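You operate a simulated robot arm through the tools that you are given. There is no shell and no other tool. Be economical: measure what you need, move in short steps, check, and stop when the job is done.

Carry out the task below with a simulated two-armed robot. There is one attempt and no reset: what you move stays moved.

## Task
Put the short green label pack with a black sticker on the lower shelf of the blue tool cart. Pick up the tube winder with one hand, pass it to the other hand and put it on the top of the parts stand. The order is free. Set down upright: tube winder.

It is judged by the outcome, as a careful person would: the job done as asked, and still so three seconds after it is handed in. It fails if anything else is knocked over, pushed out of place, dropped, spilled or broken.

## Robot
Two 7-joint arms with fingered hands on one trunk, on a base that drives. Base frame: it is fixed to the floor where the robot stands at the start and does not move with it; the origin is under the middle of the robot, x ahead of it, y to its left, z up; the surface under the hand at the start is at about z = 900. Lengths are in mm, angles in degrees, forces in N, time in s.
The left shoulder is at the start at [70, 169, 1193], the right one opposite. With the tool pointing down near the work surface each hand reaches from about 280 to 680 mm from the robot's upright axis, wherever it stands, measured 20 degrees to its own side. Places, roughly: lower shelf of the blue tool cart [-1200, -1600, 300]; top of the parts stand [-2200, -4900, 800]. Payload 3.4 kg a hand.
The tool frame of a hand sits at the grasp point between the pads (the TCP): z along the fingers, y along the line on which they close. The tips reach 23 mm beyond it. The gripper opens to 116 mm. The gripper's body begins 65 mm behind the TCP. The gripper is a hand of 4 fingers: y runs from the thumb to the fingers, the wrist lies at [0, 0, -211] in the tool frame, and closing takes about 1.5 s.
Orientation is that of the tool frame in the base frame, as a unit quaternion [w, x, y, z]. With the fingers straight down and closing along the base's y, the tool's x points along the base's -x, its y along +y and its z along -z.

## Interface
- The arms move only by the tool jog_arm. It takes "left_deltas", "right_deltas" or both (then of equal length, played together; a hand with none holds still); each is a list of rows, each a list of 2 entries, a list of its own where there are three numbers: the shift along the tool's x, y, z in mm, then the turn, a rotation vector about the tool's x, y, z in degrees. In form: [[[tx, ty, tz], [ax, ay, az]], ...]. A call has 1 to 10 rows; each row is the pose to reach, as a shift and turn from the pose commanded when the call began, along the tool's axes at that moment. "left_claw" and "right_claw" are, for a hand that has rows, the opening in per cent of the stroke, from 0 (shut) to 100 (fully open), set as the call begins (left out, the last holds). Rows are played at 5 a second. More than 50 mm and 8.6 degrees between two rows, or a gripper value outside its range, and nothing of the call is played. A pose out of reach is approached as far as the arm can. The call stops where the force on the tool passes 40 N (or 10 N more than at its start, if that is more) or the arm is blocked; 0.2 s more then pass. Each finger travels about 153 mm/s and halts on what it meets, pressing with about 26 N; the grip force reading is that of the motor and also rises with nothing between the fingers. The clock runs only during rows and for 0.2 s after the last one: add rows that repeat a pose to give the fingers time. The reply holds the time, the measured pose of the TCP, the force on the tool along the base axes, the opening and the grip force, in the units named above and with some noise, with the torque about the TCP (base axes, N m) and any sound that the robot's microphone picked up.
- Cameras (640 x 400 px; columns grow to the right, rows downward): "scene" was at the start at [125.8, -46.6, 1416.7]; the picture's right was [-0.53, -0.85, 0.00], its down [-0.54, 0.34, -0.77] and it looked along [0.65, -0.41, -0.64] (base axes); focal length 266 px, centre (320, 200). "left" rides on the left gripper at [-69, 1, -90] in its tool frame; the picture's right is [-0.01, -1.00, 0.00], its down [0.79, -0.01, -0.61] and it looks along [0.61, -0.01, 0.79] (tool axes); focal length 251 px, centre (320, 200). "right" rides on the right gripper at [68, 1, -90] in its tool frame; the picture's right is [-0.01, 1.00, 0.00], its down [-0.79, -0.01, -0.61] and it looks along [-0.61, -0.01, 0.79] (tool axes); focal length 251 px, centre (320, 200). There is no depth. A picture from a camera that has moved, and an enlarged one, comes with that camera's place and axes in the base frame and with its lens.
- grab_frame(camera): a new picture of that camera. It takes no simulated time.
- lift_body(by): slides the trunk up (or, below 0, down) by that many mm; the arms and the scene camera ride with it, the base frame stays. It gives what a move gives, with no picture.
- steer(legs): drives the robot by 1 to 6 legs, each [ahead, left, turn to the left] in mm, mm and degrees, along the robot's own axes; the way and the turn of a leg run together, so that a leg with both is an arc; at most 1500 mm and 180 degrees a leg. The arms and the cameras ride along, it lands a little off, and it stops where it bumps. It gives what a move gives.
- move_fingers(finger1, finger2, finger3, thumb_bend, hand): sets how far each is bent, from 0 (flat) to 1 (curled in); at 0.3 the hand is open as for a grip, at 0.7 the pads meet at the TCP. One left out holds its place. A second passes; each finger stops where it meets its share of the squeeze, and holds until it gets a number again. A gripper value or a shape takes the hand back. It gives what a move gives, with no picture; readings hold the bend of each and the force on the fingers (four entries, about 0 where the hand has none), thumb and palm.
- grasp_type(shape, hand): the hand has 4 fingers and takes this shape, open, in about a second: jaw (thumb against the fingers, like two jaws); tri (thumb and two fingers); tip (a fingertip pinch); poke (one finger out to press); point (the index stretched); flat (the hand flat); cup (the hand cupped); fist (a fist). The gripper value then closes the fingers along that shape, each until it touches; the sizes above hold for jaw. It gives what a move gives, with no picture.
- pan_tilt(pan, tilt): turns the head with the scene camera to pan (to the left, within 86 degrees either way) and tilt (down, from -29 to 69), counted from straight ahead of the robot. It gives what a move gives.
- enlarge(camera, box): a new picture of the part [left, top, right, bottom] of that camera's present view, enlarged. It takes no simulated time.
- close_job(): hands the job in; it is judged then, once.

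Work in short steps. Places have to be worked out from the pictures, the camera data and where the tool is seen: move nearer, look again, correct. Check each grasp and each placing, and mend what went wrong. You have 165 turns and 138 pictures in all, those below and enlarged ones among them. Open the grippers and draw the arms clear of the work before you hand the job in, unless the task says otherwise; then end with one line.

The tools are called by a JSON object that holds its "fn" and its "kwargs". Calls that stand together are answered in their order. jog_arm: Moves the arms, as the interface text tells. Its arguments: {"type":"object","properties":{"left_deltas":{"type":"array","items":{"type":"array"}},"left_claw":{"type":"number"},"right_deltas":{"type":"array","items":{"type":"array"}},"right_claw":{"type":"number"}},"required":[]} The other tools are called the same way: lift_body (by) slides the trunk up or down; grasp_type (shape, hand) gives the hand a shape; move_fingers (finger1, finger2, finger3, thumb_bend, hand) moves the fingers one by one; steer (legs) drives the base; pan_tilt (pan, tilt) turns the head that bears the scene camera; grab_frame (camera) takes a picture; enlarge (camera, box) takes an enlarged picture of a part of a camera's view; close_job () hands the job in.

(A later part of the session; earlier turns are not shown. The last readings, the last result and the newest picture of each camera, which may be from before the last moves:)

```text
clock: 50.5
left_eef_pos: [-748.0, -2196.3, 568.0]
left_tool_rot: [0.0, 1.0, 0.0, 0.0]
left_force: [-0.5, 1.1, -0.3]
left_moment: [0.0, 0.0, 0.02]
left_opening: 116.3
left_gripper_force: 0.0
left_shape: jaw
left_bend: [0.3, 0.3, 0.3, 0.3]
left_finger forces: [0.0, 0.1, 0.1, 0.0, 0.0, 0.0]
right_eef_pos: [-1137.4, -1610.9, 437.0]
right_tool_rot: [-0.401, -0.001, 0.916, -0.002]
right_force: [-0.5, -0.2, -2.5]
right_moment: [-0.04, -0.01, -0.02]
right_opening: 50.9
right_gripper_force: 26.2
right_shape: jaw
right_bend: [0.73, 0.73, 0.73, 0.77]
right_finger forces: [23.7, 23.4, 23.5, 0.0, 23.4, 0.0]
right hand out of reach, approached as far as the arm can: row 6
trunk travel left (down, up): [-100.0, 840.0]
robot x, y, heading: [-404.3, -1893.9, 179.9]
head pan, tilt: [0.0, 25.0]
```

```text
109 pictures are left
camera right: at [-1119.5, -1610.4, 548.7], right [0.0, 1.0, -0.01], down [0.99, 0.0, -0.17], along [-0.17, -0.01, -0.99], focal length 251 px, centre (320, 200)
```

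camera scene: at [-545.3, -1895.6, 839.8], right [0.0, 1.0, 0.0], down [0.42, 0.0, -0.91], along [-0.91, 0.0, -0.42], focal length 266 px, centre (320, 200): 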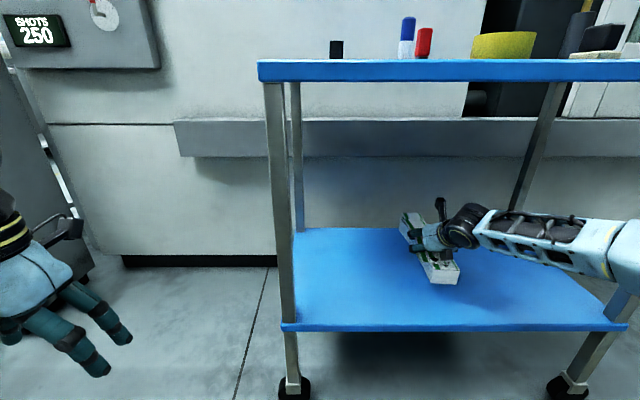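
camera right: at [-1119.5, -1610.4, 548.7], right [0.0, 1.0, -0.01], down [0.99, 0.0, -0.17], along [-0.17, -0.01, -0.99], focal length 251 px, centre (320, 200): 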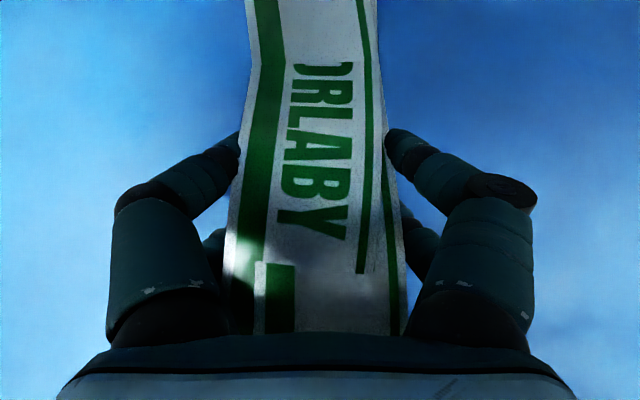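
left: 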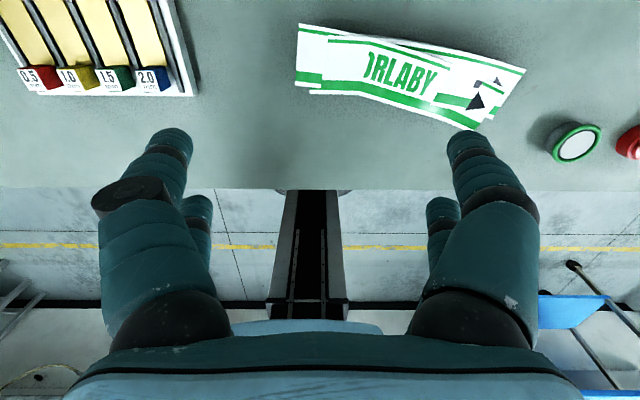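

The pack is fully over the shelf. Lower with the trunk: 65 mm first, then small steps watching the force.

{"fn": "lift_body", "kwargs": {"by": -65}}

{"fn": "lift_body", "kwargs": {"by": -8}}

{"fn": "grab_frame", "kwargs": {"camera": "scene"}}

```text
clock: 51.5
left_eef_pos: [-749.9, -2197.2, 503.3]
left_tool_rot: [0.0, 1.0, 0.0, 0.0]
left_force: [0.3, 0.3, 0.2]
left_moment: [0.01, -0.01, 0.0]
left_opening: 116.0
left_gripper_force: 0.1
left_shape: jaw
left_bend: [0.3, 0.3, 0.3, 0.3]
left_finger forces: [0.0, 0.0, 0.0, 0.0, 0.0, 0.0]
right_eef_pos: [-1138.2, -1611.1, 372.7]
right_tool_rot: [-0.401, -0.002, 0.916, -0.002]
right_force: [-0.1, 0.0, -2.6]
right_moment: [0.01, -0.01, 0.0]
right_opening: 50.6
right_gripper_force: 25.7
right_shape: jaw
right_bend: [0.73, 0.73, 0.73, 0.77]
right_finger forces: [23.6, 23.4, 23.5, 0.1, 23.4, 0.0]
trunk travel left (down, up): [-35.0, 905.0]
robot x, y, heading: [-406.8, -1894.9, 180.0]
head pan, tilt: [0.0, 25.0]
```

```text
clock: 52.1
left_eef_pos: [-749.6, -2197.5, 496.7]
left_tool_rot: [0.001, 1.0, 0.0, 0.0]
left_force: [-0.6, 0.3, -0.5]
left_moment: [-0.03, -0.02, 0.0]
left_opening: 116.0
left_gripper_force: 0.1
left_shape: jaw
left_bend: [0.3, 0.3, 0.3, 0.3]
left_finger forces: [0.0, 0.0, 0.1, 0.0, 0.1, 0.0]
right_eef_pos: [-1137.6, -1609.2, 364.5]
right_tool_rot: [-0.401, -0.002, 0.916, -0.002]
right_force: [0.7, -0.3, -2.8]
right_moment: [0.01, -0.01, 0.0]
right_opening: 50.8
right_gripper_force: 26.3
right_shape: jaw
right_bend: [0.73, 0.73, 0.73, 0.77]
right_finger forces: [23.6, 23.4, 23.6, 0.0, 23.3, 0.0]
trunk travel left (down, up): [-27.0, 913.0]
robot x, y, heading: [-405.6, -1893.5, 180.3]
head pan, tilt: [0.0, 25.0]
```

```text
108 pictures are left
camera scene: at [-545.5, -1895.8, 766.7], right [0.0, 1.0, 0.0], down [0.42, 0.0, -0.91], along [-0.91, 0.0, -0.42], focal length 266 px, centre (320, 200)
```

scene: 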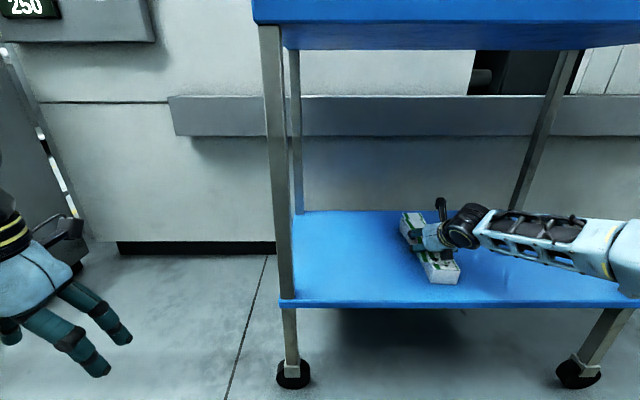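

Not yet in contact. Step down in 8 mm increments.

{"fn": "lift_body", "kwargs": {"by": -8}}

{"fn": "enlarge", "kwargs": {"camera": "scene", "box": [360, 180, 500, 300]}}

```text
clock: 52.6
left_eef_pos: [-748.4, -2197.7, 485.9]
left_tool_rot: [0.0, 1.0, 0.0, 0.0]
left_force: [-0.1, 0.0, 0.4]
left_moment: [0.0, 0.01, -0.03]
left_opening: 115.9
left_gripper_force: 0.0
left_shape: jaw
left_bend: [0.3, 0.3, 0.3, 0.3]
left_finger forces: [0.1, 0.0, 0.1, 0.0, 0.0, 0.1]
right_eef_pos: [-1138.0, -1610.2, 359.5]
right_tool_rot: [-0.402, -0.002, 0.916, -0.002]
right_force: [-3.1, 1.6, 7.8]
right_moment: [-0.06, 0.01, -0.01]
right_opening: 50.9
right_gripper_force: 26.2
right_shape: jaw
right_bend: [0.73, 0.73, 0.73, 0.77]
right_finger forces: [24.7, 24.4, 24.7, 0.0, 23.2, 0.0]
trunk travel left (down, up): [-19.0, 921.0]
robot x, y, heading: [-402.1, -1896.7, 180.0]
head pan, tilt: [0.0, 25.0]
```

```text
3.33 times, centred on (430, 240) of scene
camera zoom: at [-544.5, -1896.2, 759.1], right [0.0, 1.0, 0.0], down [0.42, 0.0, -0.91], along [-0.91, 0.0, -0.42], focal length 885 px, centre (-47, 67)
```

zoom: 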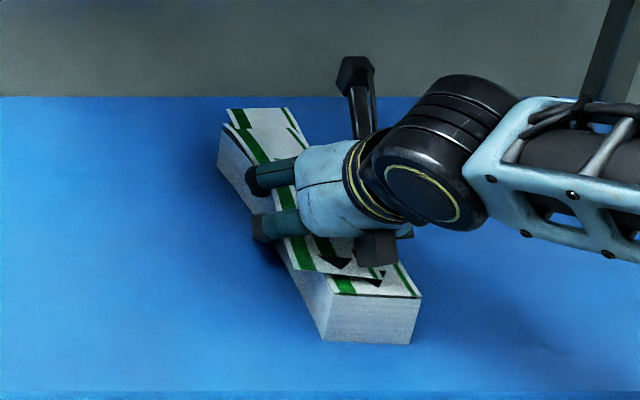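

Contact made (≈10 N net). Open the hand.

{"fn": "jog_arm", "kwargs": {"right_deltas": [[[0, 0, 0], [0, 0, 0]], [[0, 0, 0], [0, 0, 0]], [[0, 0, 0], [0, 0, 0]], [[0, 0, 0], [0, 0, 0]], [[0, 0, 0], [0, 0, 0]], [[0, 0, 0], [0, 0, 0]], [[0, 0, 0], [0, 0, 0]]], "right_claw": 100}}

{"fn": "grab_frame", "kwargs": {"camera": "right"}}

```text
clock: 54.2
left_eef_pos: [-749.3, -2197.8, 486.4]
left_tool_rot: [-0.001, 1.0, 0.0, 0.0]
left_force: [0.4, 0.4, 0.3]
left_moment: [0.0, 0.0, 0.01]
left_opening: 115.8
left_gripper_force: 0.1
left_shape: jaw
left_bend: [0.3, 0.3, 0.3, 0.3]
left_finger forces: [0.0, 0.0, 0.0, 0.0, 0.0, 0.0]
right_eef_pos: [-1138.3, -1609.0, 357.1]
right_tool_rot: [-0.4, -0.001, 0.917, -0.001]
right_force: [-0.6, 0.5, 0.0]
right_moment: [0.01, 0.01, 0.0]
right_opening: 115.9
right_gripper_force: 0.0
right_shape: jaw
right_bend: [0.3, 0.3, 0.3, 0.3]
right_finger forces: [0.0, 0.1, 0.0, 0.1, 0.0, 0.1]
trunk travel left (down, up): [-19.0, 921.0]
robot x, y, heading: [-406.1, -1892.9, 179.9]
head pan, tilt: [0.0, 25.0]
```

```text
106 pictures are left
camera right: at [-1119.1, -1610.1, 468.1], right [0.0, 1.0, -0.01], down [0.99, 0.0, -0.17], along [-0.17, -0.01, -0.99], focal length 251 px, centre (320, 200)
```

right: 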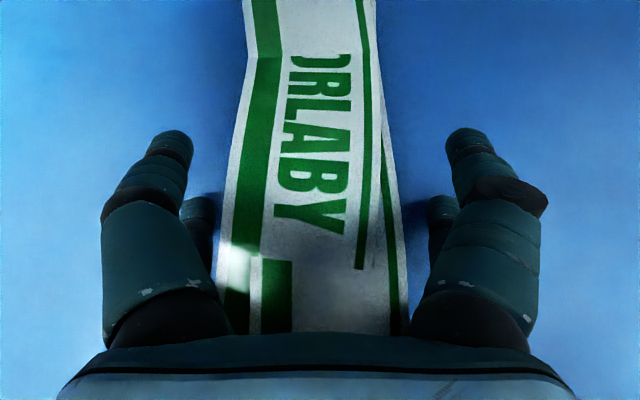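

Released and stable. Raise the trunk 90 mm, then retract the arm out of the cart.

{"fn": "lift_body", "kwargs": {"by": 90}}

{"fn": "jog_arm", "kwargs": {"right_deltas": [[[-27, 0, -30], [0, 0, 0]], [[-54, 0, -60], [0, 0, 0]], [[-81, 0, -90], [0, 0, 0]], [[-108, 0, -120], [0, 0, 0]], [[-135, 0, -150], [0, 0, 0]], [[-162, 0, -180], [0, 0, 0]], [[-177, 0, -195], [0, 0, 0]]]}}

{"fn": "grab_frame", "kwargs": {"camera": "scene"}}

```text
clock: 55.5
left_eef_pos: [-749.5, -2198.0, 576.4]
left_tool_rot: [-0.001, 1.0, 0.0, 0.0]
left_force: [0.6, -1.0, 0.1]
left_moment: [0.01, 0.01, 0.02]
left_opening: 116.0
left_gripper_force: 0.0
left_shape: jaw
left_bend: [0.3, 0.3, 0.3, 0.3]
left_finger forces: [0.0, 0.0, 0.0, 0.0, 0.0, 0.1]
right_eef_pos: [-1137.4, -1609.9, 446.1]
right_tool_rot: [-0.401, -0.001, 0.916, -0.001]
right_force: [0.4, -1.3, 0.0]
right_moment: [0.01, 0.01, -0.04]
right_opening: 115.6
right_gripper_force: 0.1
right_shape: jaw
right_bend: [0.3, 0.3, 0.3, 0.3]
right_finger forces: [0.0, 0.0, 0.0, 0.1, 0.0, 0.0]
trunk travel left (down, up): [-109.0, 831.0]
robot x, y, heading: [-411.1, -1892.8, 180.0]
head pan, tilt: [0.0, 25.0]
```

```text
clock: 57.1
left_eef_pos: [-749.0, -2197.9, 577.5]
left_tool_rot: [0.0, 1.0, 0.0, 0.0]
left_force: [-0.3, 0.3, 0.0]
left_moment: [0.01, 0.0, 0.02]
left_opening: 116.1
left_gripper_force: 0.2
left_shape: jaw
left_bend: [0.3, 0.3, 0.3, 0.3]
left_finger forces: [0.1, 0.1, 0.0, 0.0, 0.1, 0.1]
right_eef_pos: [-873.7, -1609.3, 449.9]
right_tool_rot: [-0.4, -0.001, 0.916, -0.001]
right_force: [0.3, -0.3, 0.1]
right_moment: [-0.01, 0.01, -0.02]
right_opening: 115.8
right_gripper_force: 0.0
right_shape: jaw
right_bend: [0.3, 0.3, 0.3, 0.3]
right_finger forces: [0.1, 0.0, 0.0, 0.0, 0.1, 0.0]
trunk travel left (down, up): [-109.0, 831.0]
robot x, y, heading: [-405.3, -1899.6, 179.9]
head pan, tilt: [0.0, 25.0]
```

```text
105 pictures are left
camera scene: at [-545.2, -1895.8, 848.8], right [0.0, 1.0, 0.0], down [0.42, 0.0, -0.91], along [-0.91, 0.0, -0.42], focal length 266 px, centre (320, 200)
```

scene: 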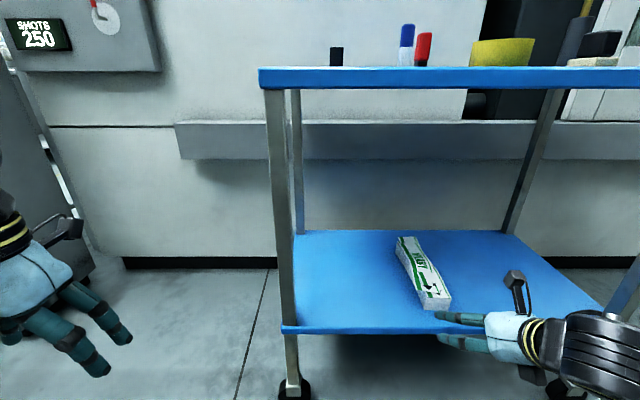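

The pack rests squarely on the lower shelf. Back out, raise the trunk, and look toward the parts stand on the way.

{"fn": "steer", "kwargs": {"legs": [[-170, 0, 0]]}}

{"fn": "lift_body", "kwargs": {"by": 300}}

{"fn": "lift_body", "kwargs": {"by": 310}}

{"fn": "pan_tilt", "kwargs": {"pan": 60, "tilt": 15}}

{"fn": "grab_frame", "kwargs": {"camera": "scene"}}

```text
clock: 58.5
left_eef_pos: [-581.3, -2196.7, 577.7]
left_tool_rot: [0.0, 1.0, -0.001, 0.0]
left_force: [0.3, 0.0, -0.5]
left_moment: [-0.01, 0.0, 0.01]
left_opening: 115.9
left_gripper_force: 0.1
left_shape: jaw
left_bend: [0.3, 0.3, 0.3, 0.3]
left_finger forces: [0.1, 0.1, 0.0, 0.1, 0.1, 0.0]
right_eef_pos: [-705.1, -1608.0, 449.5]
right_tool_rot: [-0.4, -0.001, 0.916, -0.001]
right_force: [0.1, 1.4, -0.2]
right_moment: [-0.02, -0.01, 0.02]
right_opening: 115.9
right_gripper_force: 0.0
right_shape: jaw
right_bend: [0.3, 0.3, 0.3, 0.3]
right_finger forces: [0.1, 0.1, 0.1, 0.0, 0.1, 0.0]
trunk travel left (down, up): [-109.0, 831.0]
robot x, y, heading: [-236.9, -1895.8, 179.8]
head pan, tilt: [0.0, 25.0]
```

```text
clock: 61.5
left_eef_pos: [-581.2, -2197.6, 877.4]
left_tool_rot: [-0.001, 1.0, 0.0, 0.0]
left_force: [-1.0, -0.6, 0.1]
left_moment: [-0.01, 0.02, 0.01]
left_opening: 115.9
left_gripper_force: 0.1
left_shape: jaw
left_bend: [0.3, 0.3, 0.3, 0.3]
left_finger forces: [0.0, 0.0, 0.0, 0.1, 0.0, 0.0]
right_eef_pos: [-706.9, -1609.3, 749.2]
right_tool_rot: [-0.4, 0.0, 0.917, -0.001]
right_force: [0.4, -0.7, -0.6]
right_moment: [0.01, -0.02, -0.02]
right_opening: 116.0
right_gripper_force: 0.0
right_shape: jaw
right_bend: [0.3, 0.3, 0.3, 0.3]
right_finger forces: [0.1, 0.0, 0.1, 0.1, 0.0, 0.0]
trunk travel left (down, up): [-409.0, 531.0]
robot x, y, heading: [-239.0, -1894.4, 179.9]
head pan, tilt: [0.0, 25.0]
```

```text
clock: 64.6
left_eef_pos: [-581.4, -2197.3, 1186.8]
left_tool_rot: [0.0, 1.0, -0.001, 0.0]
left_force: [-0.3, -1.0, -0.4]
left_moment: [0.0, 0.01, -0.01]
left_opening: 115.9
left_gripper_force: 0.0
left_shape: jaw
left_bend: [0.3, 0.3, 0.3, 0.3]
left_finger forces: [0.0, 0.1, 0.1, 0.0, 0.1, 0.0]
right_eef_pos: [-706.1, -1608.8, 1058.0]
right_tool_rot: [-0.4, 0.0, 0.916, 0.0]
right_force: [-0.2, -0.2, -0.2]
right_moment: [0.02, 0.0, -0.01]
right_opening: 115.9
right_gripper_force: 0.1
right_shape: jaw
right_bend: [0.3, 0.3, 0.3, 0.3]
right_finger forces: [0.0, 0.1, 0.0, 0.0, 0.0, 0.0]
trunk travel left (down, up): [-719.0, 221.0]
robot x, y, heading: [-233.7, -1893.0, 179.7]
head pan, tilt: [0.0, 25.0]
```

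```text
clock: 65.9
left_eef_pos: [-580.1, -2197.8, 1187.1]
left_tool_rot: [0.0, 1.0, -0.001, -0.001]
left_force: [1.0, 0.3, 0.2]
left_moment: [-0.01, 0.02, 0.01]
left_opening: 115.8
left_gripper_force: 0.0
left_shape: jaw
left_bend: [0.3, 0.3, 0.3, 0.3]
left_finger forces: [0.1, 0.0, 0.0, 0.0, 0.1, 0.1]
right_eef_pos: [-704.8, -1608.5, 1059.2]
right_tool_rot: [-0.4, -0.001, 0.916, -0.001]
right_force: [-1.1, -1.0, 0.1]
right_moment: [0.0, 0.0, -0.05]
right_opening: 116.0
right_gripper_force: 0.1
right_shape: jaw
right_bend: [0.3, 0.3, 0.3, 0.3]
right_finger forces: [0.1, 0.1, 0.1, 0.0, 0.1, 0.0]
trunk travel left (down, up): [-719.0, 221.0]
robot x, y, heading: [-238.8, -1895.1, 179.8]
head pan, tilt: [60.0, 15.0]
```

```text
104 pictures are left
camera scene: at [-331.0, -1976.8, 1475.0], right [-0.86, 0.5, 0.0], down [0.13, 0.22, -0.97], along [-0.49, -0.84, -0.26], focal length 266 px, centre (320, 200)
```

scene: 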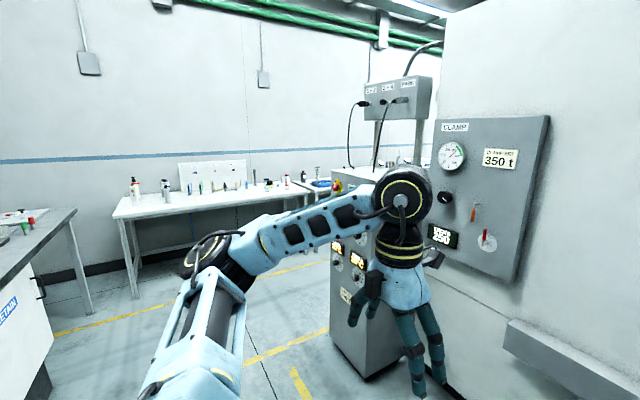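

Now drive back to the bench in front of the winder: turn around and strafe left.

{"fn": "steer", "kwargs": {"legs": [[0, 0, -179.8], [0, 1025, 0]]}}

{"fn": "pan_tilt", "kwargs": {"pan": 0, "tilt": 40}}

{"fn": "grab_frame", "kwargs": {"camera": "scene"}}

```text
clock: 78.6
left_eef_pos: [122.1, -578.0, 1186.8]
left_tool_rot: [0.0, 0.005, 1.0, 0.0]
left_force: [0.0, -1.1, 0.3]
left_moment: [0.0, -0.01, -0.01]
left_opening: 116.1
left_gripper_force: 0.0
left_shape: jaw
left_bend: [0.3, 0.3, 0.3, 0.3]
left_finger forces: [0.1, 0.0, 0.1, 0.0, 0.0, 0.0]
right_eef_pos: [241.2, -1167.7, 1058.7]
right_tool_rot: [0.0, 0.916, -0.004, 0.4]
right_force: [-0.5, 0.3, 0.2]
right_moment: [0.0, 0.0, 0.02]
right_opening: 116.0
right_gripper_force: 0.0
right_shape: jaw
right_bend: [0.3, 0.3, 0.3, 0.3]
right_finger forces: [0.1, 0.1, 0.1, 0.0, 0.0, 0.1]
trunk travel left (down, up): [-719.0, 221.0]
robot x, y, heading: [-224.1, -876.1, -0.8]
head pan, tilt: [60.0, 15.0]
```

```text
clock: 79.9
left_eef_pos: [121.0, -578.1, 1187.2]
left_tool_rot: [0.0, 0.006, 1.0, 0.0]
left_force: [-0.2, 0.6, 0.1]
left_moment: [0.01, -0.04, 0.0]
left_opening: 115.7
left_gripper_force: 0.1
left_shape: jaw
left_bend: [0.3, 0.3, 0.3, 0.3]
left_finger forces: [0.0, 0.0, 0.1, 0.0, 0.0, 0.0]
right_eef_pos: [239.5, -1166.6, 1059.5]
right_tool_rot: [0.001, 0.917, -0.005, 0.4]
right_force: [0.8, -0.2, -0.3]
right_moment: [0.01, 0.0, 0.0]
right_opening: 115.7
right_gripper_force: 0.1
right_shape: jaw
right_bend: [0.3, 0.3, 0.3, 0.3]
right_finger forces: [0.0, 0.0, 0.1, 0.0, 0.0, 0.1]
trunk travel left (down, up): [-719.0, 221.0]
robot x, y, heading: [-227.9, -875.1, -0.4]
head pan, tilt: [0.0, 40.0]
```

```text
103 pictures are left
camera scene: at [-86.2, -879.7, 1435.5], right [-0.01, -1.0, 0.0], down [-0.64, 0.01, -0.77], along [0.77, -0.01, -0.64], focal length 266 px, centre (320, 200)
```

scene: 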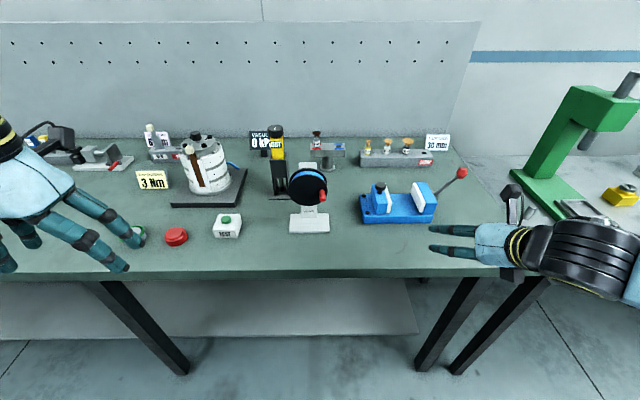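

The winder is straight ahead. Enlarge it.

{"fn": "enlarge", "kwargs": {"camera": "scene", "box": [240, 120, 400, 245]}}

```text
3.20 times, centred on (320, 182) of scene
camera zoom: at [-86.2, -879.7, 1435.5], right [-0.01, -1.0, 0.0], down [-0.64, 0.01, -0.77], along [0.77, -0.01, -0.64], focal length 850 px, centre (320, 256)
```

zoom: 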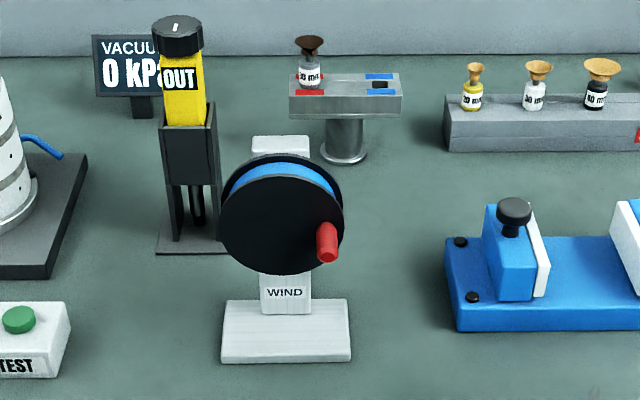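

The winder: base about 111 wide (y) × 65 deep with top near z≈922, post ~44 wide × 25 thick at (467,-857), reel in front of it z≈1004–1105, crank at the front right. Plan: the right hand grips the post below the reel from the front, then the left takes the reel+post from above. I strafe so the right arm lines up and level the right hand, then look.

{"fn": "steer", "kwargs": {"legs": [[0, 265, 0.4]]}}

{"fn": "jog_arm", "kwargs": {"right_deltas": [[[0, 0, 0], [0, 6, 0]], [[0, 0, 0], [0, 12, 0]], [[0, 0, 0], [0, 18, 0]], [[0, 0, 0], [0, 25, 0]]]}}

{"fn": "pan_tilt", "kwargs": {"pan": -25, "tilt": 40}}

{"fn": "grab_frame", "kwargs": {"camera": "scene"}}

{"fn": "grab_frame", "kwargs": {"camera": "right"}}

```text
clock: 81.8
left_eef_pos: [122.4, -311.2, 1187.6]
left_tool_rot: [-0.001, 0.003, 1.0, 0.001]
left_force: [-0.5, 0.5, 0.4]
left_moment: [0.0, -0.02, -0.01]
left_opening: 115.9
left_gripper_force: 0.1
left_shape: jaw
left_bend: [0.3, 0.3, 0.3, 0.3]
left_finger forces: [0.0, 0.1, 0.0, 0.0, 0.1, 0.0]
right_eef_pos: [245.0, -900.6, 1059.5]
right_tool_rot: [0.0, 0.916, -0.002, 0.4]
right_force: [0.4, 0.2, 0.4]
right_moment: [0.0, -0.01, 0.04]
right_opening: 115.8
right_gripper_force: 0.0
right_shape: jaw
right_bend: [0.3, 0.3, 0.3, 0.3]
right_finger forces: [0.1, 0.0, 0.0, 0.1, 0.1, 0.0]
trunk travel left (down, up): [-719.0, 221.0]
robot x, y, heading: [-224.9, -609.0, -0.3]
head pan, tilt: [0.0, 40.0]
```

```text
clock: 82.8
left_eef_pos: [121.4, -311.0, 1188.1]
left_tool_rot: [0.0, 0.003, 1.0, 0.001]
left_force: [-0.3, -0.8, 1.2]
left_moment: [0.01, -0.01, -0.05]
left_opening: 115.7
left_gripper_force: 0.0
left_shape: jaw
left_bend: [0.3, 0.3, 0.3, 0.3]
left_finger forces: [0.0, 0.1, 0.1, 0.1, 0.0, 0.0]
right_eef_pos: [256.4, -901.6, 1054.4]
right_tool_rot: [-0.001, 0.807, -0.001, 0.59]
right_force: [-0.1, -0.4, 0.3]
right_moment: [-0.04, -0.01, 0.03]
right_opening: 115.9
right_gripper_force: 0.0
right_shape: jaw
right_bend: [0.3, 0.3, 0.3, 0.3]
right_finger forces: [0.0, 0.0, 0.0, 0.1, 0.0, 0.0]
right hand out of reach, approached as far as the arm can: row 2, 3, 4
trunk travel left (down, up): [-719.0, 221.0]
robot x, y, heading: [-225.2, -609.4, -0.5]
head pan, tilt: [0.0, 40.0]
```

```text
clock: 83.6
left_eef_pos: [122.0, -310.0, 1187.4]
left_tool_rot: [0.0, 0.003, 1.0, 0.0]
left_force: [0.2, 0.3, -0.6]
left_moment: [-0.01, 0.02, -0.03]
left_opening: 115.7
left_gripper_force: 0.1
left_shape: jaw
left_bend: [0.3, 0.3, 0.3, 0.3]
left_finger forces: [0.1, 0.0, 0.0, 0.0, 0.1, 0.0]
right_eef_pos: [256.5, -901.3, 1054.4]
right_tool_rot: [0.0, 0.808, -0.001, 0.589]
right_force: [0.7, 0.4, 0.0]
right_moment: [0.01, 0.0, -0.01]
right_opening: 116.2
right_gripper_force: 0.1
right_shape: jaw
right_bend: [0.3, 0.3, 0.3, 0.3]
right_finger forces: [0.1, 0.0, 0.1, 0.0, 0.0, 0.1]
trunk travel left (down, up): [-719.0, 221.0]
robot x, y, heading: [-222.3, -609.1, -0.4]
head pan, tilt: [-25.0, 40.0]
```

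```text
101 pictures are left
camera scene: at [-91.8, -648.6, 1435.4], right [-0.43, -0.9, 0.0], down [-0.58, 0.27, -0.77], along [0.69, -0.33, -0.64], focal length 266 px, centre (320, 200)
```

scene: 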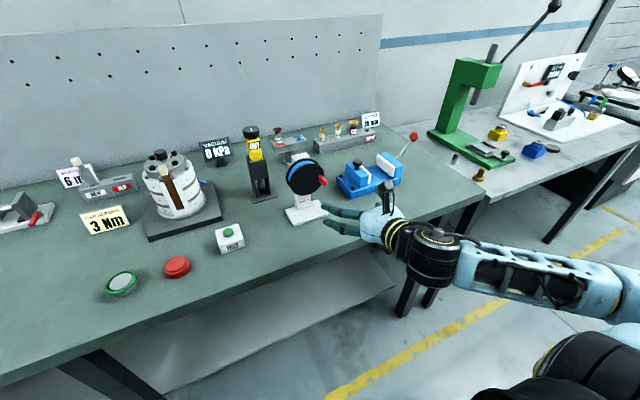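

```text
100 pictures are left
camera right: at [191.4, -903.4, 1147.0], right [0.0, -1.0, -0.01], down [-0.82, 0.01, -0.57], along [0.57, 0.01, -0.82], focal length 251 px, centre (320, 200)
```

right: 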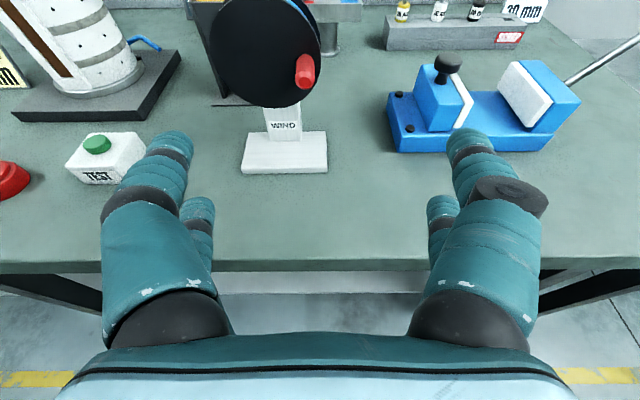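

A front grasp would put the hand camera into the reel, so I'll use the left hand from the left side: closing along x on the post below the reel. The right hand then takes the reel+post from the upper right. First bring the right hand up and tilt back to 45°, while yawing the left hand.

{"fn": "jog_arm", "kwargs": {"right_deltas": [[[18, 0, -6], [0, -3, 0]], [[36, 0, -12], [0, -6, 0]], [[54, 0, -18], [0, -9, 0]], [[72, 0, -24], [0, -12, 0]], [[90, 0, -30], [0, -15, 0]], [[108, 0, -36], [0, -18, 0]], [[126, 0, -42], [0, -21, 0]], [[144, 0, -47], [0, -23, 0]], [[162, 0, -53], [0, -25, 0]], [[181, 0, -58], [0, -27, 0]]], "left_deltas": [[[0, 0, 0], [0, 0, 8.5]], [[0, 5, 0], [0, 0, 17]], [[0, 10, 0], [0, 0, 25.5]], [[0, 15, 0], [0, 0, 34]], [[0, 20, 0], [0, 0, 42.5]], [[0, 25, 0], [0, 0, 51]], [[0, 30, 0], [0, 0, 59.5]], [[0, 35, 0], [0, 0, 68]], [[0, 40, 0], [0, 0, 76.5]], [[0, 45, 0], [0, 0, 85]]]}}

```text
clock: 85.8
left_eef_pos: [123.0, -264.2, 1185.8]
left_tool_rot: [0.0, 0.679, 0.734, -0.002]
left_force: [-0.6, -0.1, -0.1]
left_moment: [-0.06, -0.02, 0.02]
left_opening: 116.0
left_gripper_force: 0.0
left_shape: jaw
left_bend: [0.3, 0.3, 0.3, 0.3]
left_finger forces: [0.0, 0.1, 0.0, 0.1, 0.1, 0.0]
right_eef_pos: [257.1, -901.6, 1243.8]
right_tool_rot: [-0.001, 0.923, -0.001, 0.384]
right_force: [-0.1, 0.2, 0.1]
right_moment: [-0.03, 0.0, -0.02]
right_opening: 115.5
right_gripper_force: 0.0
right_shape: jaw
right_bend: [0.3, 0.3, 0.3, 0.3]
right_finger forces: [0.0, 0.0, 0.1, 0.1, 0.0, 0.0]
right hand out of reach, approached as far as the arm can: row 1, 2, 3
trunk travel left (down, up): [-719.0, 221.0]
robot x, y, heading: [-222.3, -611.4, -0.3]
head pan, tilt: [-25.0, 40.0]
```

Now swing the right hand to point left (closing along x), and tilt the left hand to point toward -y near horizontal.

{"fn": "jog_arm", "kwargs": {"right_deltas": [[[0, 0, 0], [6, 0, -6]], [[0, -10, 0], [12, 0, -12]], [[0, -20, 0], [18, 0, -18]], [[0, -30, 0], [24, 0, -24]], [[0, -40, 0], [30, 0, -30]], [[0, -50, 0], [36, 0, -36]], [[0, -60, 0], [42, 0, -42]], [[0, -70, 0], [48, 0, -48]], [[0, -80, 0], [54, 0, -54]], [[0, -90, 0], [60, 0, -60]]], "left_deltas": [[[0, 0, 0], [0, -7, 0]], [[0, 0, 0], [0, -14, 0]], [[0, 0, 0], [0, -21, 0]], [[0, 0, 0], [0, -28, 0]], [[0, 0, 0], [0, -35, 0]], [[0, 0, 0], [0, -42, 0]], [[0, 0, 0], [0, -49, 0]], [[0, 0, 0], [0, -56, 0]], [[0, 0, 0], [0, -63, 0]], [[0, 0, 0], [0, -70, 0]]]}}

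{"fn": "pan_tilt", "kwargs": {"pan": 0, "tilt": 30}}

{"fn": "grab_frame", "kwargs": {"camera": "scene"}}

```text
clock: 88.0
left_eef_pos: [123.7, -263.2, 1186.5]
left_tool_rot: [0.423, 0.554, 0.602, -0.391]
left_force: [-0.6, 0.1, -0.2]
left_moment: [-0.02, 0.0, -0.02]
left_opening: 115.9
left_gripper_force: 0.1
left_shape: jaw
left_bend: [0.3, 0.3, 0.3, 0.3]
left_finger forces: [0.0, 0.0, 0.0, 0.0, 0.0, 0.0]
right_eef_pos: [258.0, -812.2, 1244.4]
right_tool_rot: [-0.258, 0.682, 0.623, 0.284]
right_force: [-0.3, 0.1, -0.4]
right_moment: [-0.03, 0.02, -0.02]
right_opening: 116.1
right_gripper_force: 0.0
right_shape: jaw
right_bend: [0.3, 0.3, 0.3, 0.3]
right_finger forces: [0.0, 0.0, 0.0, 0.0, 0.0, 0.0]
trunk travel left (down, up): [-719.0, 221.0]
robot x, y, heading: [-224.1, -607.1, -0.0]
head pan, tilt: [-25.0, 40.0]
```

```text
clock: 88.9
left_eef_pos: [124.3, -265.1, 1187.9]
left_tool_rot: [0.421, 0.555, 0.603, -0.388]
left_force: [0.7, 0.2, 1.2]
left_moment: [0.0, -0.02, 0.01]
left_opening: 116.0
left_gripper_force: 0.0
left_shape: jaw
left_bend: [0.3, 0.3, 0.3, 0.3]
left_finger forces: [0.0, 0.0, 0.0, 0.0, 0.0, 0.1]
right_eef_pos: [257.2, -812.0, 1244.6]
right_tool_rot: [-0.257, 0.682, 0.623, 0.284]
right_force: [-0.2, 0.0, 0.0]
right_moment: [0.01, 0.02, 0.0]
right_opening: 115.7
right_gripper_force: 0.2
right_shape: jaw
right_bend: [0.3, 0.3, 0.3, 0.3]
right_finger forces: [0.0, 0.1, 0.1, 0.0, 0.1, 0.0]
trunk travel left (down, up): [-719.0, 221.0]
robot x, y, heading: [-221.8, -610.9, -0.2]
head pan, tilt: [0.0, 30.0]
```

```text
99 pictures are left
camera scene: at [-78.4, -613.4, 1450.8], right [-0.01, -1.0, 0.0], down [-0.5, 0.0, -0.87], along [0.87, -0.01, -0.5], focal length 266 px, centre (320, 200)
```

scene: 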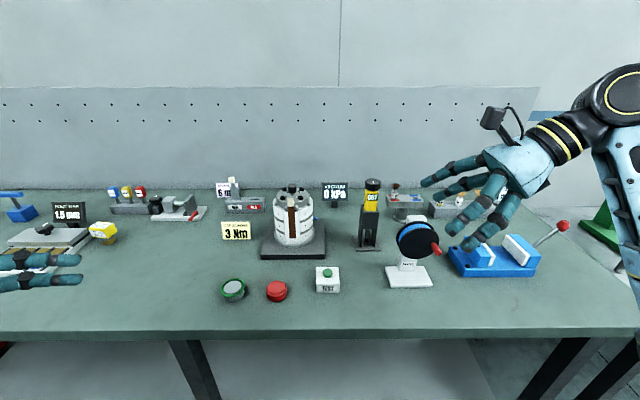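

Both hand postures are reachable. Drive to put the winder in front, at about rel (480, +60).

{"fn": "steer", "kwargs": {"legs": [[0, -302, 0.1], [200, 0, 0]]}}

{"fn": "jog_arm", "kwargs": {"left_deltas": [[[0, 0, 0], [1.4, 0, 0.5]], [[0, 0, 0], [2.9, 0, 1.0]], [[0, 0, 0], [4.3, 0, 1.6]]]}}

{"fn": "grab_frame", "kwargs": {"camera": "left"}}

{"fn": "grab_frame", "kwargs": {"camera": "scene"}}

```text
clock: 92.2
left_eef_pos: [316.6, -565.3, 1186.8]
left_tool_rot: [0.423, 0.554, 0.604, -0.387]
left_force: [-0.8, 0.4, 0.0]
left_moment: [-0.02, 0.0, -0.01]
left_opening: 115.9
left_gripper_force: 0.1
left_shape: jaw
left_bend: [0.3, 0.3, 0.3, 0.3]
left_finger forces: [0.0, 0.0, 0.1, 0.1, 0.0, 0.0]
right_eef_pos: [455.0, -1112.2, 1245.8]
right_tool_rot: [-0.258, 0.679, 0.626, 0.283]
right_force: [0.6, -0.4, 0.1]
right_moment: [0.0, 0.04, 0.0]
right_opening: 116.0
right_gripper_force: 0.1
right_shape: jaw
right_bend: [0.3, 0.3, 0.3, 0.3]
right_finger forces: [0.1, 0.0, 0.0, 0.0, 0.0, 0.0]
trunk travel left (down, up): [-719.0, 221.0]
robot x, y, heading: [-23.5, -914.7, -0.1]
head pan, tilt: [0.0, 30.0]
```

```text
clock: 93.0
left_eef_pos: [319.5, -564.8, 1186.7]
left_tool_rot: [0.407, 0.577, 0.582, -0.404]
left_force: [0.3, 0.5, -0.2]
left_moment: [0.02, 0.0, 0.0]
left_opening: 115.8
left_gripper_force: 0.0
left_shape: jaw
left_bend: [0.3, 0.3, 0.3, 0.3]
left_finger forces: [0.0, 0.0, 0.0, 0.0, 0.1, 0.0]
right_eef_pos: [455.7, -1113.1, 1244.0]
right_tool_rot: [-0.258, 0.681, 0.624, 0.284]
right_force: [0.5, -0.4, 0.3]
right_moment: [-0.02, -0.01, -0.02]
right_opening: 115.7
right_gripper_force: 0.1
right_shape: jaw
right_bend: [0.3, 0.3, 0.3, 0.3]
right_finger forces: [0.0, 0.1, 0.0, 0.0, 0.0, 0.0]
trunk travel left (down, up): [-719.0, 221.0]
robot x, y, heading: [-21.5, -913.3, 0.2]
head pan, tilt: [0.0, 30.0]
```

```text
98 pictures are left
camera left: at [319.3, -504.1, 1280.3], right [-1.0, -0.01, 0.01], down [-0.01, 0.84, -0.54], along [0.0, -0.54, -0.84], focal length 251 px, centre (320, 200)
```

left: 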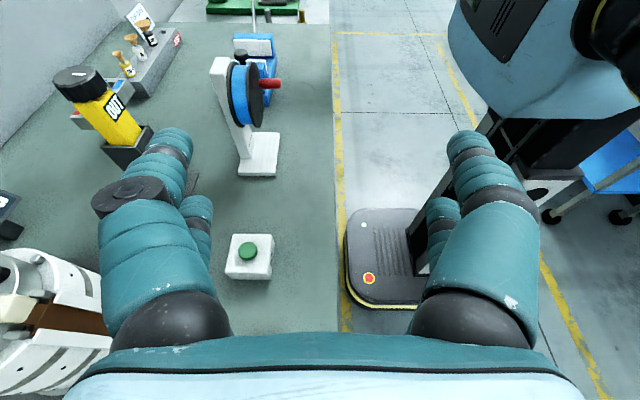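

```text
97 pictures are left
camera scene: at [120.0, -914.6, 1450.7], right [0.0, -1.0, 0.0], down [-0.5, 0.0, -0.87], along [0.87, 0.0, -0.5], focal length 266 px, centre (320, 200)
```

scene: 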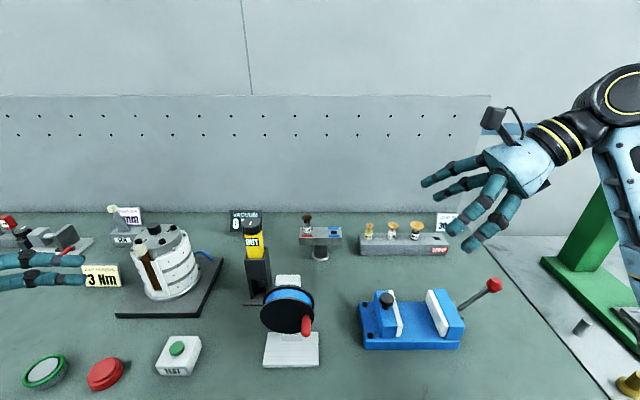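

A good side view of the winder; enlarge it.

{"fn": "enlarge", "kwargs": {"camera": "left", "box": [170, 40, 330, 190]}}

```text
2.67 times, centred on (250, 115) of left
camera zoom: at [319.3, -504.1, 1280.3], right [-1.0, -0.01, 0.01], down [-0.01, 0.84, -0.54], along [0.0, -0.54, -0.84], focal length 670 px, centre (507, 427)
```

zoom: 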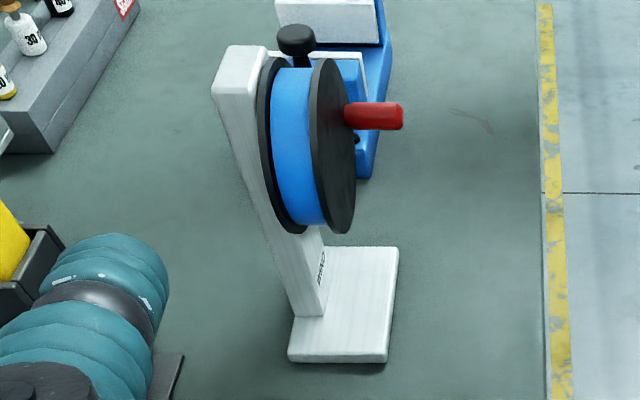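

The post spans x 450–475, z 919–1086; reel x≈425–455, bottom ≈980; base top ≈919. Check the hand's finger layout for clearances.

{"fn": "enlarge", "kwargs": {"camera": "scene", "box": [400, 90, 600, 260]}}

{"fn": "pan_tilt", "kwargs": {"pan": 45, "tilt": 40}}

{"fn": "grab_frame", "kwargs": {"camera": "scene"}}

```text
2.35 times, centred on (500, 175) of scene
camera zoom: at [120.0, -914.6, 1450.7], right [0.0, -1.0, 0.0], down [-0.5, 0.0, -0.87], along [0.87, 0.0, -0.5], focal length 625 px, centre (-104, 259)
```

zoom: 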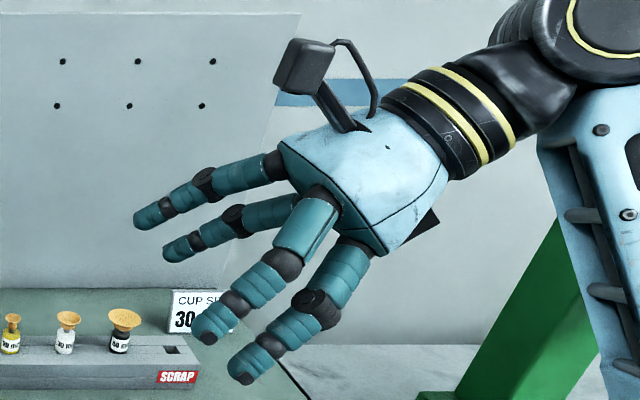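

```text
clock: 94.1
left_eef_pos: [316.8, -565.0, 1186.0]
left_tool_rot: [0.407, 0.577, 0.582, -0.404]
left_force: [-0.7, 0.2, -0.7]
left_moment: [0.0, -0.02, -0.03]
left_opening: 115.9
left_gripper_force: 0.0
left_shape: jaw
left_bend: [0.3, 0.3, 0.3, 0.3]
left_finger forces: [0.0, 0.1, 0.0, 0.1, 0.0, 0.1]
right_eef_pos: [455.0, -1112.1, 1244.1]
right_tool_rot: [-0.258, 0.68, 0.625, 0.284]
right_force: [0.4, -0.2, -0.1]
right_moment: [-0.01, 0.0, -0.01]
right_opening: 116.1
right_gripper_force: 0.0
right_shape: jaw
right_bend: [0.3, 0.3, 0.3, 0.3]
right_finger forces: [0.0, 0.0, 0.1, 0.0, 0.0, 0.0]
trunk travel left (down, up): [-719.0, 221.0]
robot x, y, heading: [-27.6, -913.8, 0.1]
head pan, tilt: [45.0, 40.0]
```

```text
94 pictures are left
camera scene: at [89.1, -854.5, 1435.5], right [0.71, -0.71, 0.0], down [-0.46, -0.45, -0.77], along [0.54, 0.54, -0.64], focal length 266 px, centre (320, 200)
```

scene: 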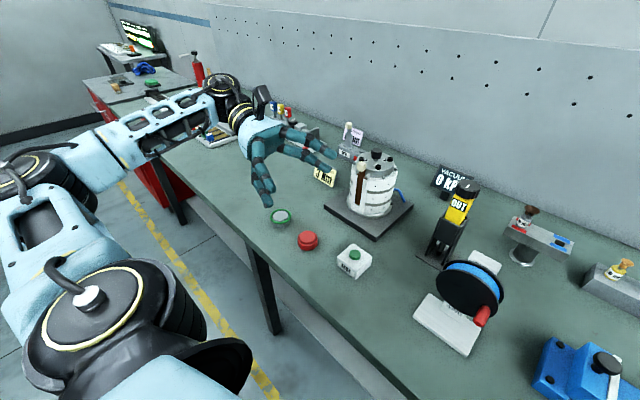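

The digits are two-by-two, and with the hand open the front pair (x≈404) passes in front of the reel (x≥425), so the side grasp works. Move the left hand to a pre-pose left of the winder, above.

{"fn": "jog_arm", "kwargs": {"left_deltas": [[[7, 29, 32], [0, -1, 0]], [[14, 58, 63], [0, -2, 0]], [[21, 87, 95], [0, -3, 0]], [[28, 115, 126], [0, -4, 0]], [[35, 144, 158], [0, -5, 0]]]}}

{"fn": "pan_tilt", "kwargs": {"pan": 15, "tilt": 40}}

{"fn": "grab_frame", "kwargs": {"camera": "scene"}}

{"fn": "grab_frame", "kwargs": {"camera": "left"}}

```text
clock: 95.3
left_eef_pos: [389.0, -659.8, 1145.3]
left_tool_rot: [0.396, 0.588, 0.589, -0.388]
left_force: [-1.6, 0.0, -0.5]
left_moment: [-0.04, 0.0, -0.01]
left_opening: 115.9
left_gripper_force: 0.0
left_shape: jaw
left_bend: [0.3, 0.3, 0.3, 0.3]
left_finger forces: [0.0, 0.0, 0.0, 0.0, 0.1, 0.0]
left hand out of reach, approached as far as the arm can: row 2, 3, 4, 5
right_eef_pos: [456.8, -1112.0, 1244.9]
right_tool_rot: [-0.259, 0.68, 0.625, 0.283]
right_force: [-0.5, 0.1, -0.1]
right_moment: [0.01, 0.0, 0.03]
right_opening: 116.0
right_gripper_force: 0.0
right_shape: jaw
right_bend: [0.3, 0.3, 0.3, 0.3]
right_finger forces: [0.1, 0.0, 0.0, 0.0, 0.1, 0.0]
trunk travel left (down, up): [-719.0, 221.0]
robot x, y, heading: [-23.6, -909.5, -0.3]
head pan, tilt: [45.0, 40.0]
```

```text
clock: 96.2
left_eef_pos: [387.0, -659.0, 1146.3]
left_tool_rot: [0.396, 0.587, 0.589, -0.389]
left_force: [0.2, -0.5, -1.2]
left_moment: [-0.02, -0.01, 0.02]
left_opening: 115.8
left_gripper_force: 0.1
left_shape: jaw
left_bend: [0.3, 0.3, 0.3, 0.3]
left_finger forces: [0.0, 0.0, 0.1, 0.0, 0.0, 0.0]
right_eef_pos: [454.7, -1111.4, 1244.1]
right_tool_rot: [-0.258, 0.68, 0.625, 0.283]
right_force: [-0.2, 0.0, -0.5]
right_moment: [0.02, 0.01, 0.0]
right_opening: 115.8
right_gripper_force: 0.0
right_shape: jaw
right_bend: [0.3, 0.3, 0.3, 0.3]
right_finger forces: [0.1, 0.0, 0.0, 0.1, 0.0, 0.0]
trunk travel left (down, up): [-719.0, 221.0]
robot x, y, heading: [-23.4, -913.1, 0.2]
head pan, tilt: [15.0, 40.0]
```

```text
93 pictures are left
camera scene: at [111.1, -892.5, 1435.4], right [0.26, -0.97, 0.0], down [-0.62, -0.17, -0.77], along [0.74, 0.2, -0.64], focal length 266 px, centre (320, 200)
```

scene: 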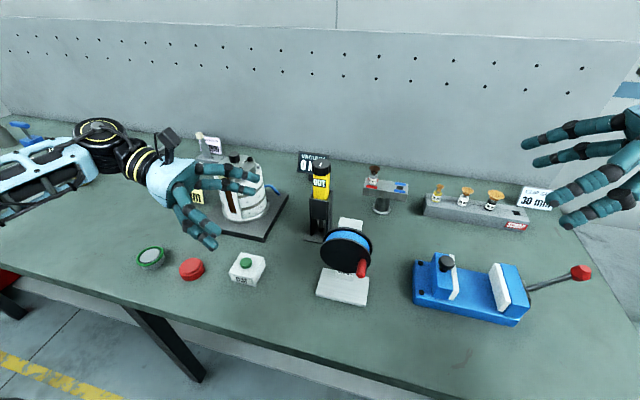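

```text
92 pictures are left
camera left: at [386.8, -601.7, 1243.0], right [-1.0, -0.01, 0.0], down [-0.01, 0.87, -0.5], along [0.01, -0.5, -0.87], focal length 251 px, centre (320, 200)
```

left: 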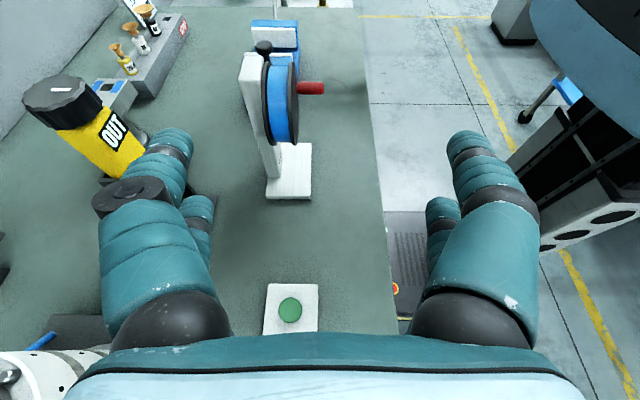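

The fully sideways posture hits a wrist limit. Instead I'll turn the robot 45° to the right so the same world-frame grasp is more natural. Raise the trunk for clearance and yaw the left hand 45° in robot terms first.

{"fn": "lift_body", "kwargs": {"by": 70}}

{"fn": "jog_arm", "kwargs": {"left_deltas": [[[0, 0, 0], [-6.9, 0, -2.9]], [[0, 0, 0], [-13.9, 0, -5.8]], [[0, 0, 0], [-20.8, 0, -8.7]], [[0, 0, 0], [-27.7, 0, -11.5]], [[0, 0, 0], [-34.7, 0, -14.4]], [[0, 0, 0], [-41.6, 0, -17.3]]]}}

```text
clock: 97.3
left_eef_pos: [386.8, -658.2, 1215.0]
left_tool_rot: [0.396, 0.587, 0.589, -0.389]
left_force: [0.3, -0.9, -0.2]
left_moment: [0.03, 0.0, 0.0]
left_opening: 116.0
left_gripper_force: 0.0
left_shape: jaw
left_bend: [0.3, 0.3, 0.3, 0.3]
left_finger forces: [0.1, 0.1, 0.0, 0.1, 0.0, 0.0]
right_eef_pos: [455.6, -1111.8, 1314.0]
right_tool_rot: [-0.258, 0.68, 0.624, 0.283]
right_force: [0.2, -0.2, 0.5]
right_moment: [0.03, -0.06, -0.01]
right_opening: 115.8
right_gripper_force: 0.1
right_shape: jaw
right_bend: [0.3, 0.3, 0.3, 0.3]
right_finger forces: [0.0, 0.0, 0.1, 0.1, 0.0, 0.0]
trunk travel left (down, up): [-789.0, 151.0]
robot x, y, heading: [-24.6, -912.6, -0.0]
head pan, tilt: [15.0, 40.0]
```

```text
clock: 98.7
left_eef_pos: [385.3, -658.8, 1217.2]
left_tool_rot: [0.517, 0.314, 0.769, -0.207]
left_force: [-0.1, 0.0, 0.1]
left_moment: [0.03, -0.03, 0.03]
left_opening: 115.9
left_gripper_force: 0.0
left_shape: jaw
left_bend: [0.3, 0.3, 0.3, 0.3]
left_finger forces: [0.0, 0.0, 0.0, 0.0, 0.0, 0.1]
right_eef_pos: [454.6, -1114.2, 1314.3]
right_tool_rot: [-0.258, 0.68, 0.625, 0.283]
right_force: [0.3, 0.4, -0.2]
right_moment: [0.02, 0.01, 0.03]
right_opening: 115.8
right_gripper_force: 0.0
right_shape: jaw
right_bend: [0.3, 0.3, 0.3, 0.3]
right_finger forces: [0.0, 0.1, 0.0, 0.0, 0.1, 0.0]
trunk travel left (down, up): [-789.0, 151.0]
robot x, y, heading: [-26.4, -914.8, -0.0]
head pan, tilt: [15.0, 40.0]
```

Drive to the left of the winder and turn right 45°.

{"fn": "steer", "kwargs": {"legs": [[-40, 283, 0], [0, 0, -45]]}}

{"fn": "pan_tilt", "kwargs": {"pan": 10, "tilt": 40}}

{"fn": "grab_frame", "kwargs": {"camera": "scene"}}

{"fn": "grab_frame", "kwargs": {"camera": "left"}}

```text
clock: 102.8
left_eef_pos: [405.6, -739.9, 1215.7]
left_tool_rot: [0.397, 0.586, 0.588, -0.391]
left_force: [-0.7, 0.1, 0.5]
left_moment: [0.04, 0.02, 0.02]
left_opening: 116.1
left_gripper_force: 0.1
left_shape: jaw
left_bend: [0.3, 0.3, 0.3, 0.3]
left_finger forces: [0.0, 0.0, 0.1, 0.0, 0.1, 0.0]
right_eef_pos: [132.9, -1106.4, 1314.4]
right_tool_rot: [-0.128, 0.868, 0.315, 0.361]
right_force: [-0.2, 0.5, 0.5]
right_moment: [-0.02, 0.0, 0.01]
right_opening: 115.7
right_gripper_force: 0.1
right_shape: jaw
right_bend: [0.3, 0.3, 0.3, 0.3]
right_finger forces: [0.0, 0.0, 0.0, 0.1, 0.0, 0.0]
trunk travel left (down, up): [-789.0, 151.0]
robot x, y, heading: [-61.9, -624.1, -45.1]
head pan, tilt: [15.0, 40.0]
```

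```text
clock: 103.5
left_eef_pos: [406.8, -738.3, 1216.2]
left_tool_rot: [0.397, 0.587, 0.588, -0.391]
left_force: [-0.6, -0.4, -0.9]
left_moment: [-0.05, 0.0, -0.01]
left_opening: 116.1
left_gripper_force: 0.0
left_shape: jaw
left_bend: [0.3, 0.3, 0.3, 0.3]
left_finger forces: [0.0, 0.0, 0.1, 0.0, 0.1, 0.0]
right_eef_pos: [132.6, -1106.4, 1314.0]
right_tool_rot: [-0.129, 0.868, 0.315, 0.361]
right_force: [0.7, -0.1, -1.0]
right_moment: [0.02, 0.0, -0.01]
right_opening: 115.8
right_gripper_force: 0.1
right_shape: jaw
right_bend: [0.3, 0.3, 0.3, 0.3]
right_finger forces: [0.0, 0.1, 0.1, 0.0, 0.0, 0.0]
trunk travel left (down, up): [-789.0, 151.0]
robot x, y, heading: [-66.6, -626.0, -45.3]
head pan, tilt: [10.0, 40.0]
```

```text
91 pictures are left
camera scene: at [43.9, -712.4, 1505.5], right [-0.58, -0.82, 0.0], down [-0.53, 0.37, -0.77], along [0.63, -0.44, -0.64], focal length 266 px, centre (320, 200)
```

scene: 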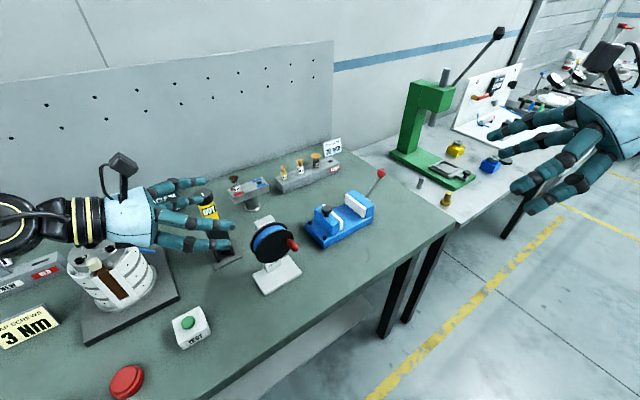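

```text
90 pictures are left
camera left: at [406.6, -681.8, 1312.6], right [-1.0, -0.01, 0.0], down [-0.01, 0.86, -0.5], along [0.0, -0.5, -0.86], focal length 251 px, centre (320, 200)
```

left: 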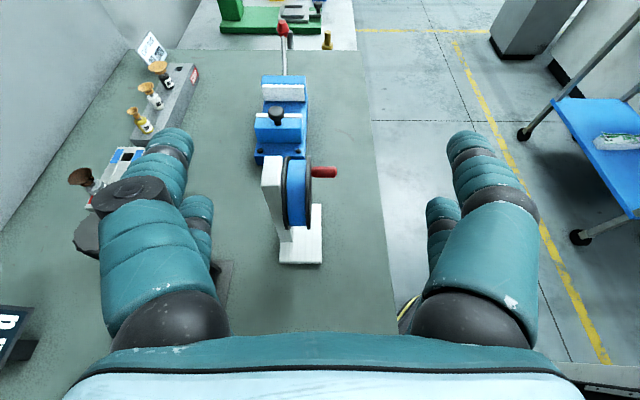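

I move the left hand over and down to a slanted pre-grasp point (461,-700,1000), reducing the tilt to 15°.

{"fn": "jog_arm", "kwargs": {"left_deltas": [[[8, 27, -18], [0, 0, 0]], [[15, 54, -36], [0, 0, 0]], [[55, 54, -20], [0, -1.5, 0]], [[95, 54, -4], [0, -3, 0]], [[135, 54, 13], [0, -4.5, 0]], [[175, 54, 30], [0, -6, 0]], [[215, 54, 46], [0, -7.5, 0]]]}}

{"fn": "grab_frame", "kwargs": {"camera": "left"}}

{"fn": "grab_frame", "kwargs": {"camera": "scene"}}

```text
clock: 105.1
left_eef_pos: [449.6, -672.5, 1037.0]
left_tool_rot: [0.434, 0.561, 0.56, -0.429]
left_force: [-0.1, 1.0, 0.6]
left_moment: [-0.01, 0.01, -0.01]
left_opening: 115.9
left_gripper_force: 0.0
left_shape: jaw
left_bend: [0.3, 0.3, 0.3, 0.3]
left_finger forces: [0.1, 0.0, 0.0, 0.0, 0.0, 0.1]
left hand out of reach, approached as far as the arm can: row 6, 7
right_eef_pos: [131.8, -1107.1, 1314.4]
right_tool_rot: [-0.128, 0.868, 0.316, 0.36]
right_force: [0.6, -0.2, 0.5]
right_moment: [-0.02, 0.01, 0.01]
right_opening: 115.9
right_gripper_force: 0.0
right_shape: jaw
right_bend: [0.3, 0.3, 0.3, 0.3]
right_finger forces: [0.0, 0.0, 0.0, 0.0, 0.0, 0.1]
trunk travel left (down, up): [-789.0, 151.0]
robot x, y, heading: [-66.6, -626.7, -45.2]
head pan, tilt: [10.0, 40.0]
```

```text
89 pictures are left
camera left: at [450.1, -602.7, 1124.8], right [-1.0, -0.01, 0.0], down [-0.01, 0.79, -0.61], along [0.0, -0.61, -0.79], focal length 251 px, centre (320, 200)
```

left: 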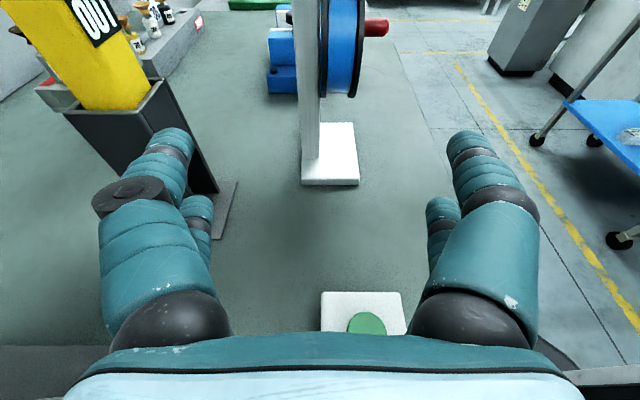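

```text
88 pictures are left
camera scene: at [42.2, -711.7, 1505.7], right [-0.58, -0.82, 0.0], down [-0.52, 0.37, -0.77], along [0.63, -0.44, -0.64], focal length 266 px, centre (320, 200)
```

scene: 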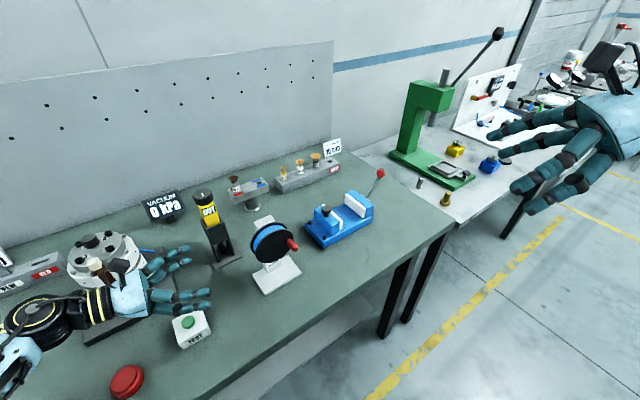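

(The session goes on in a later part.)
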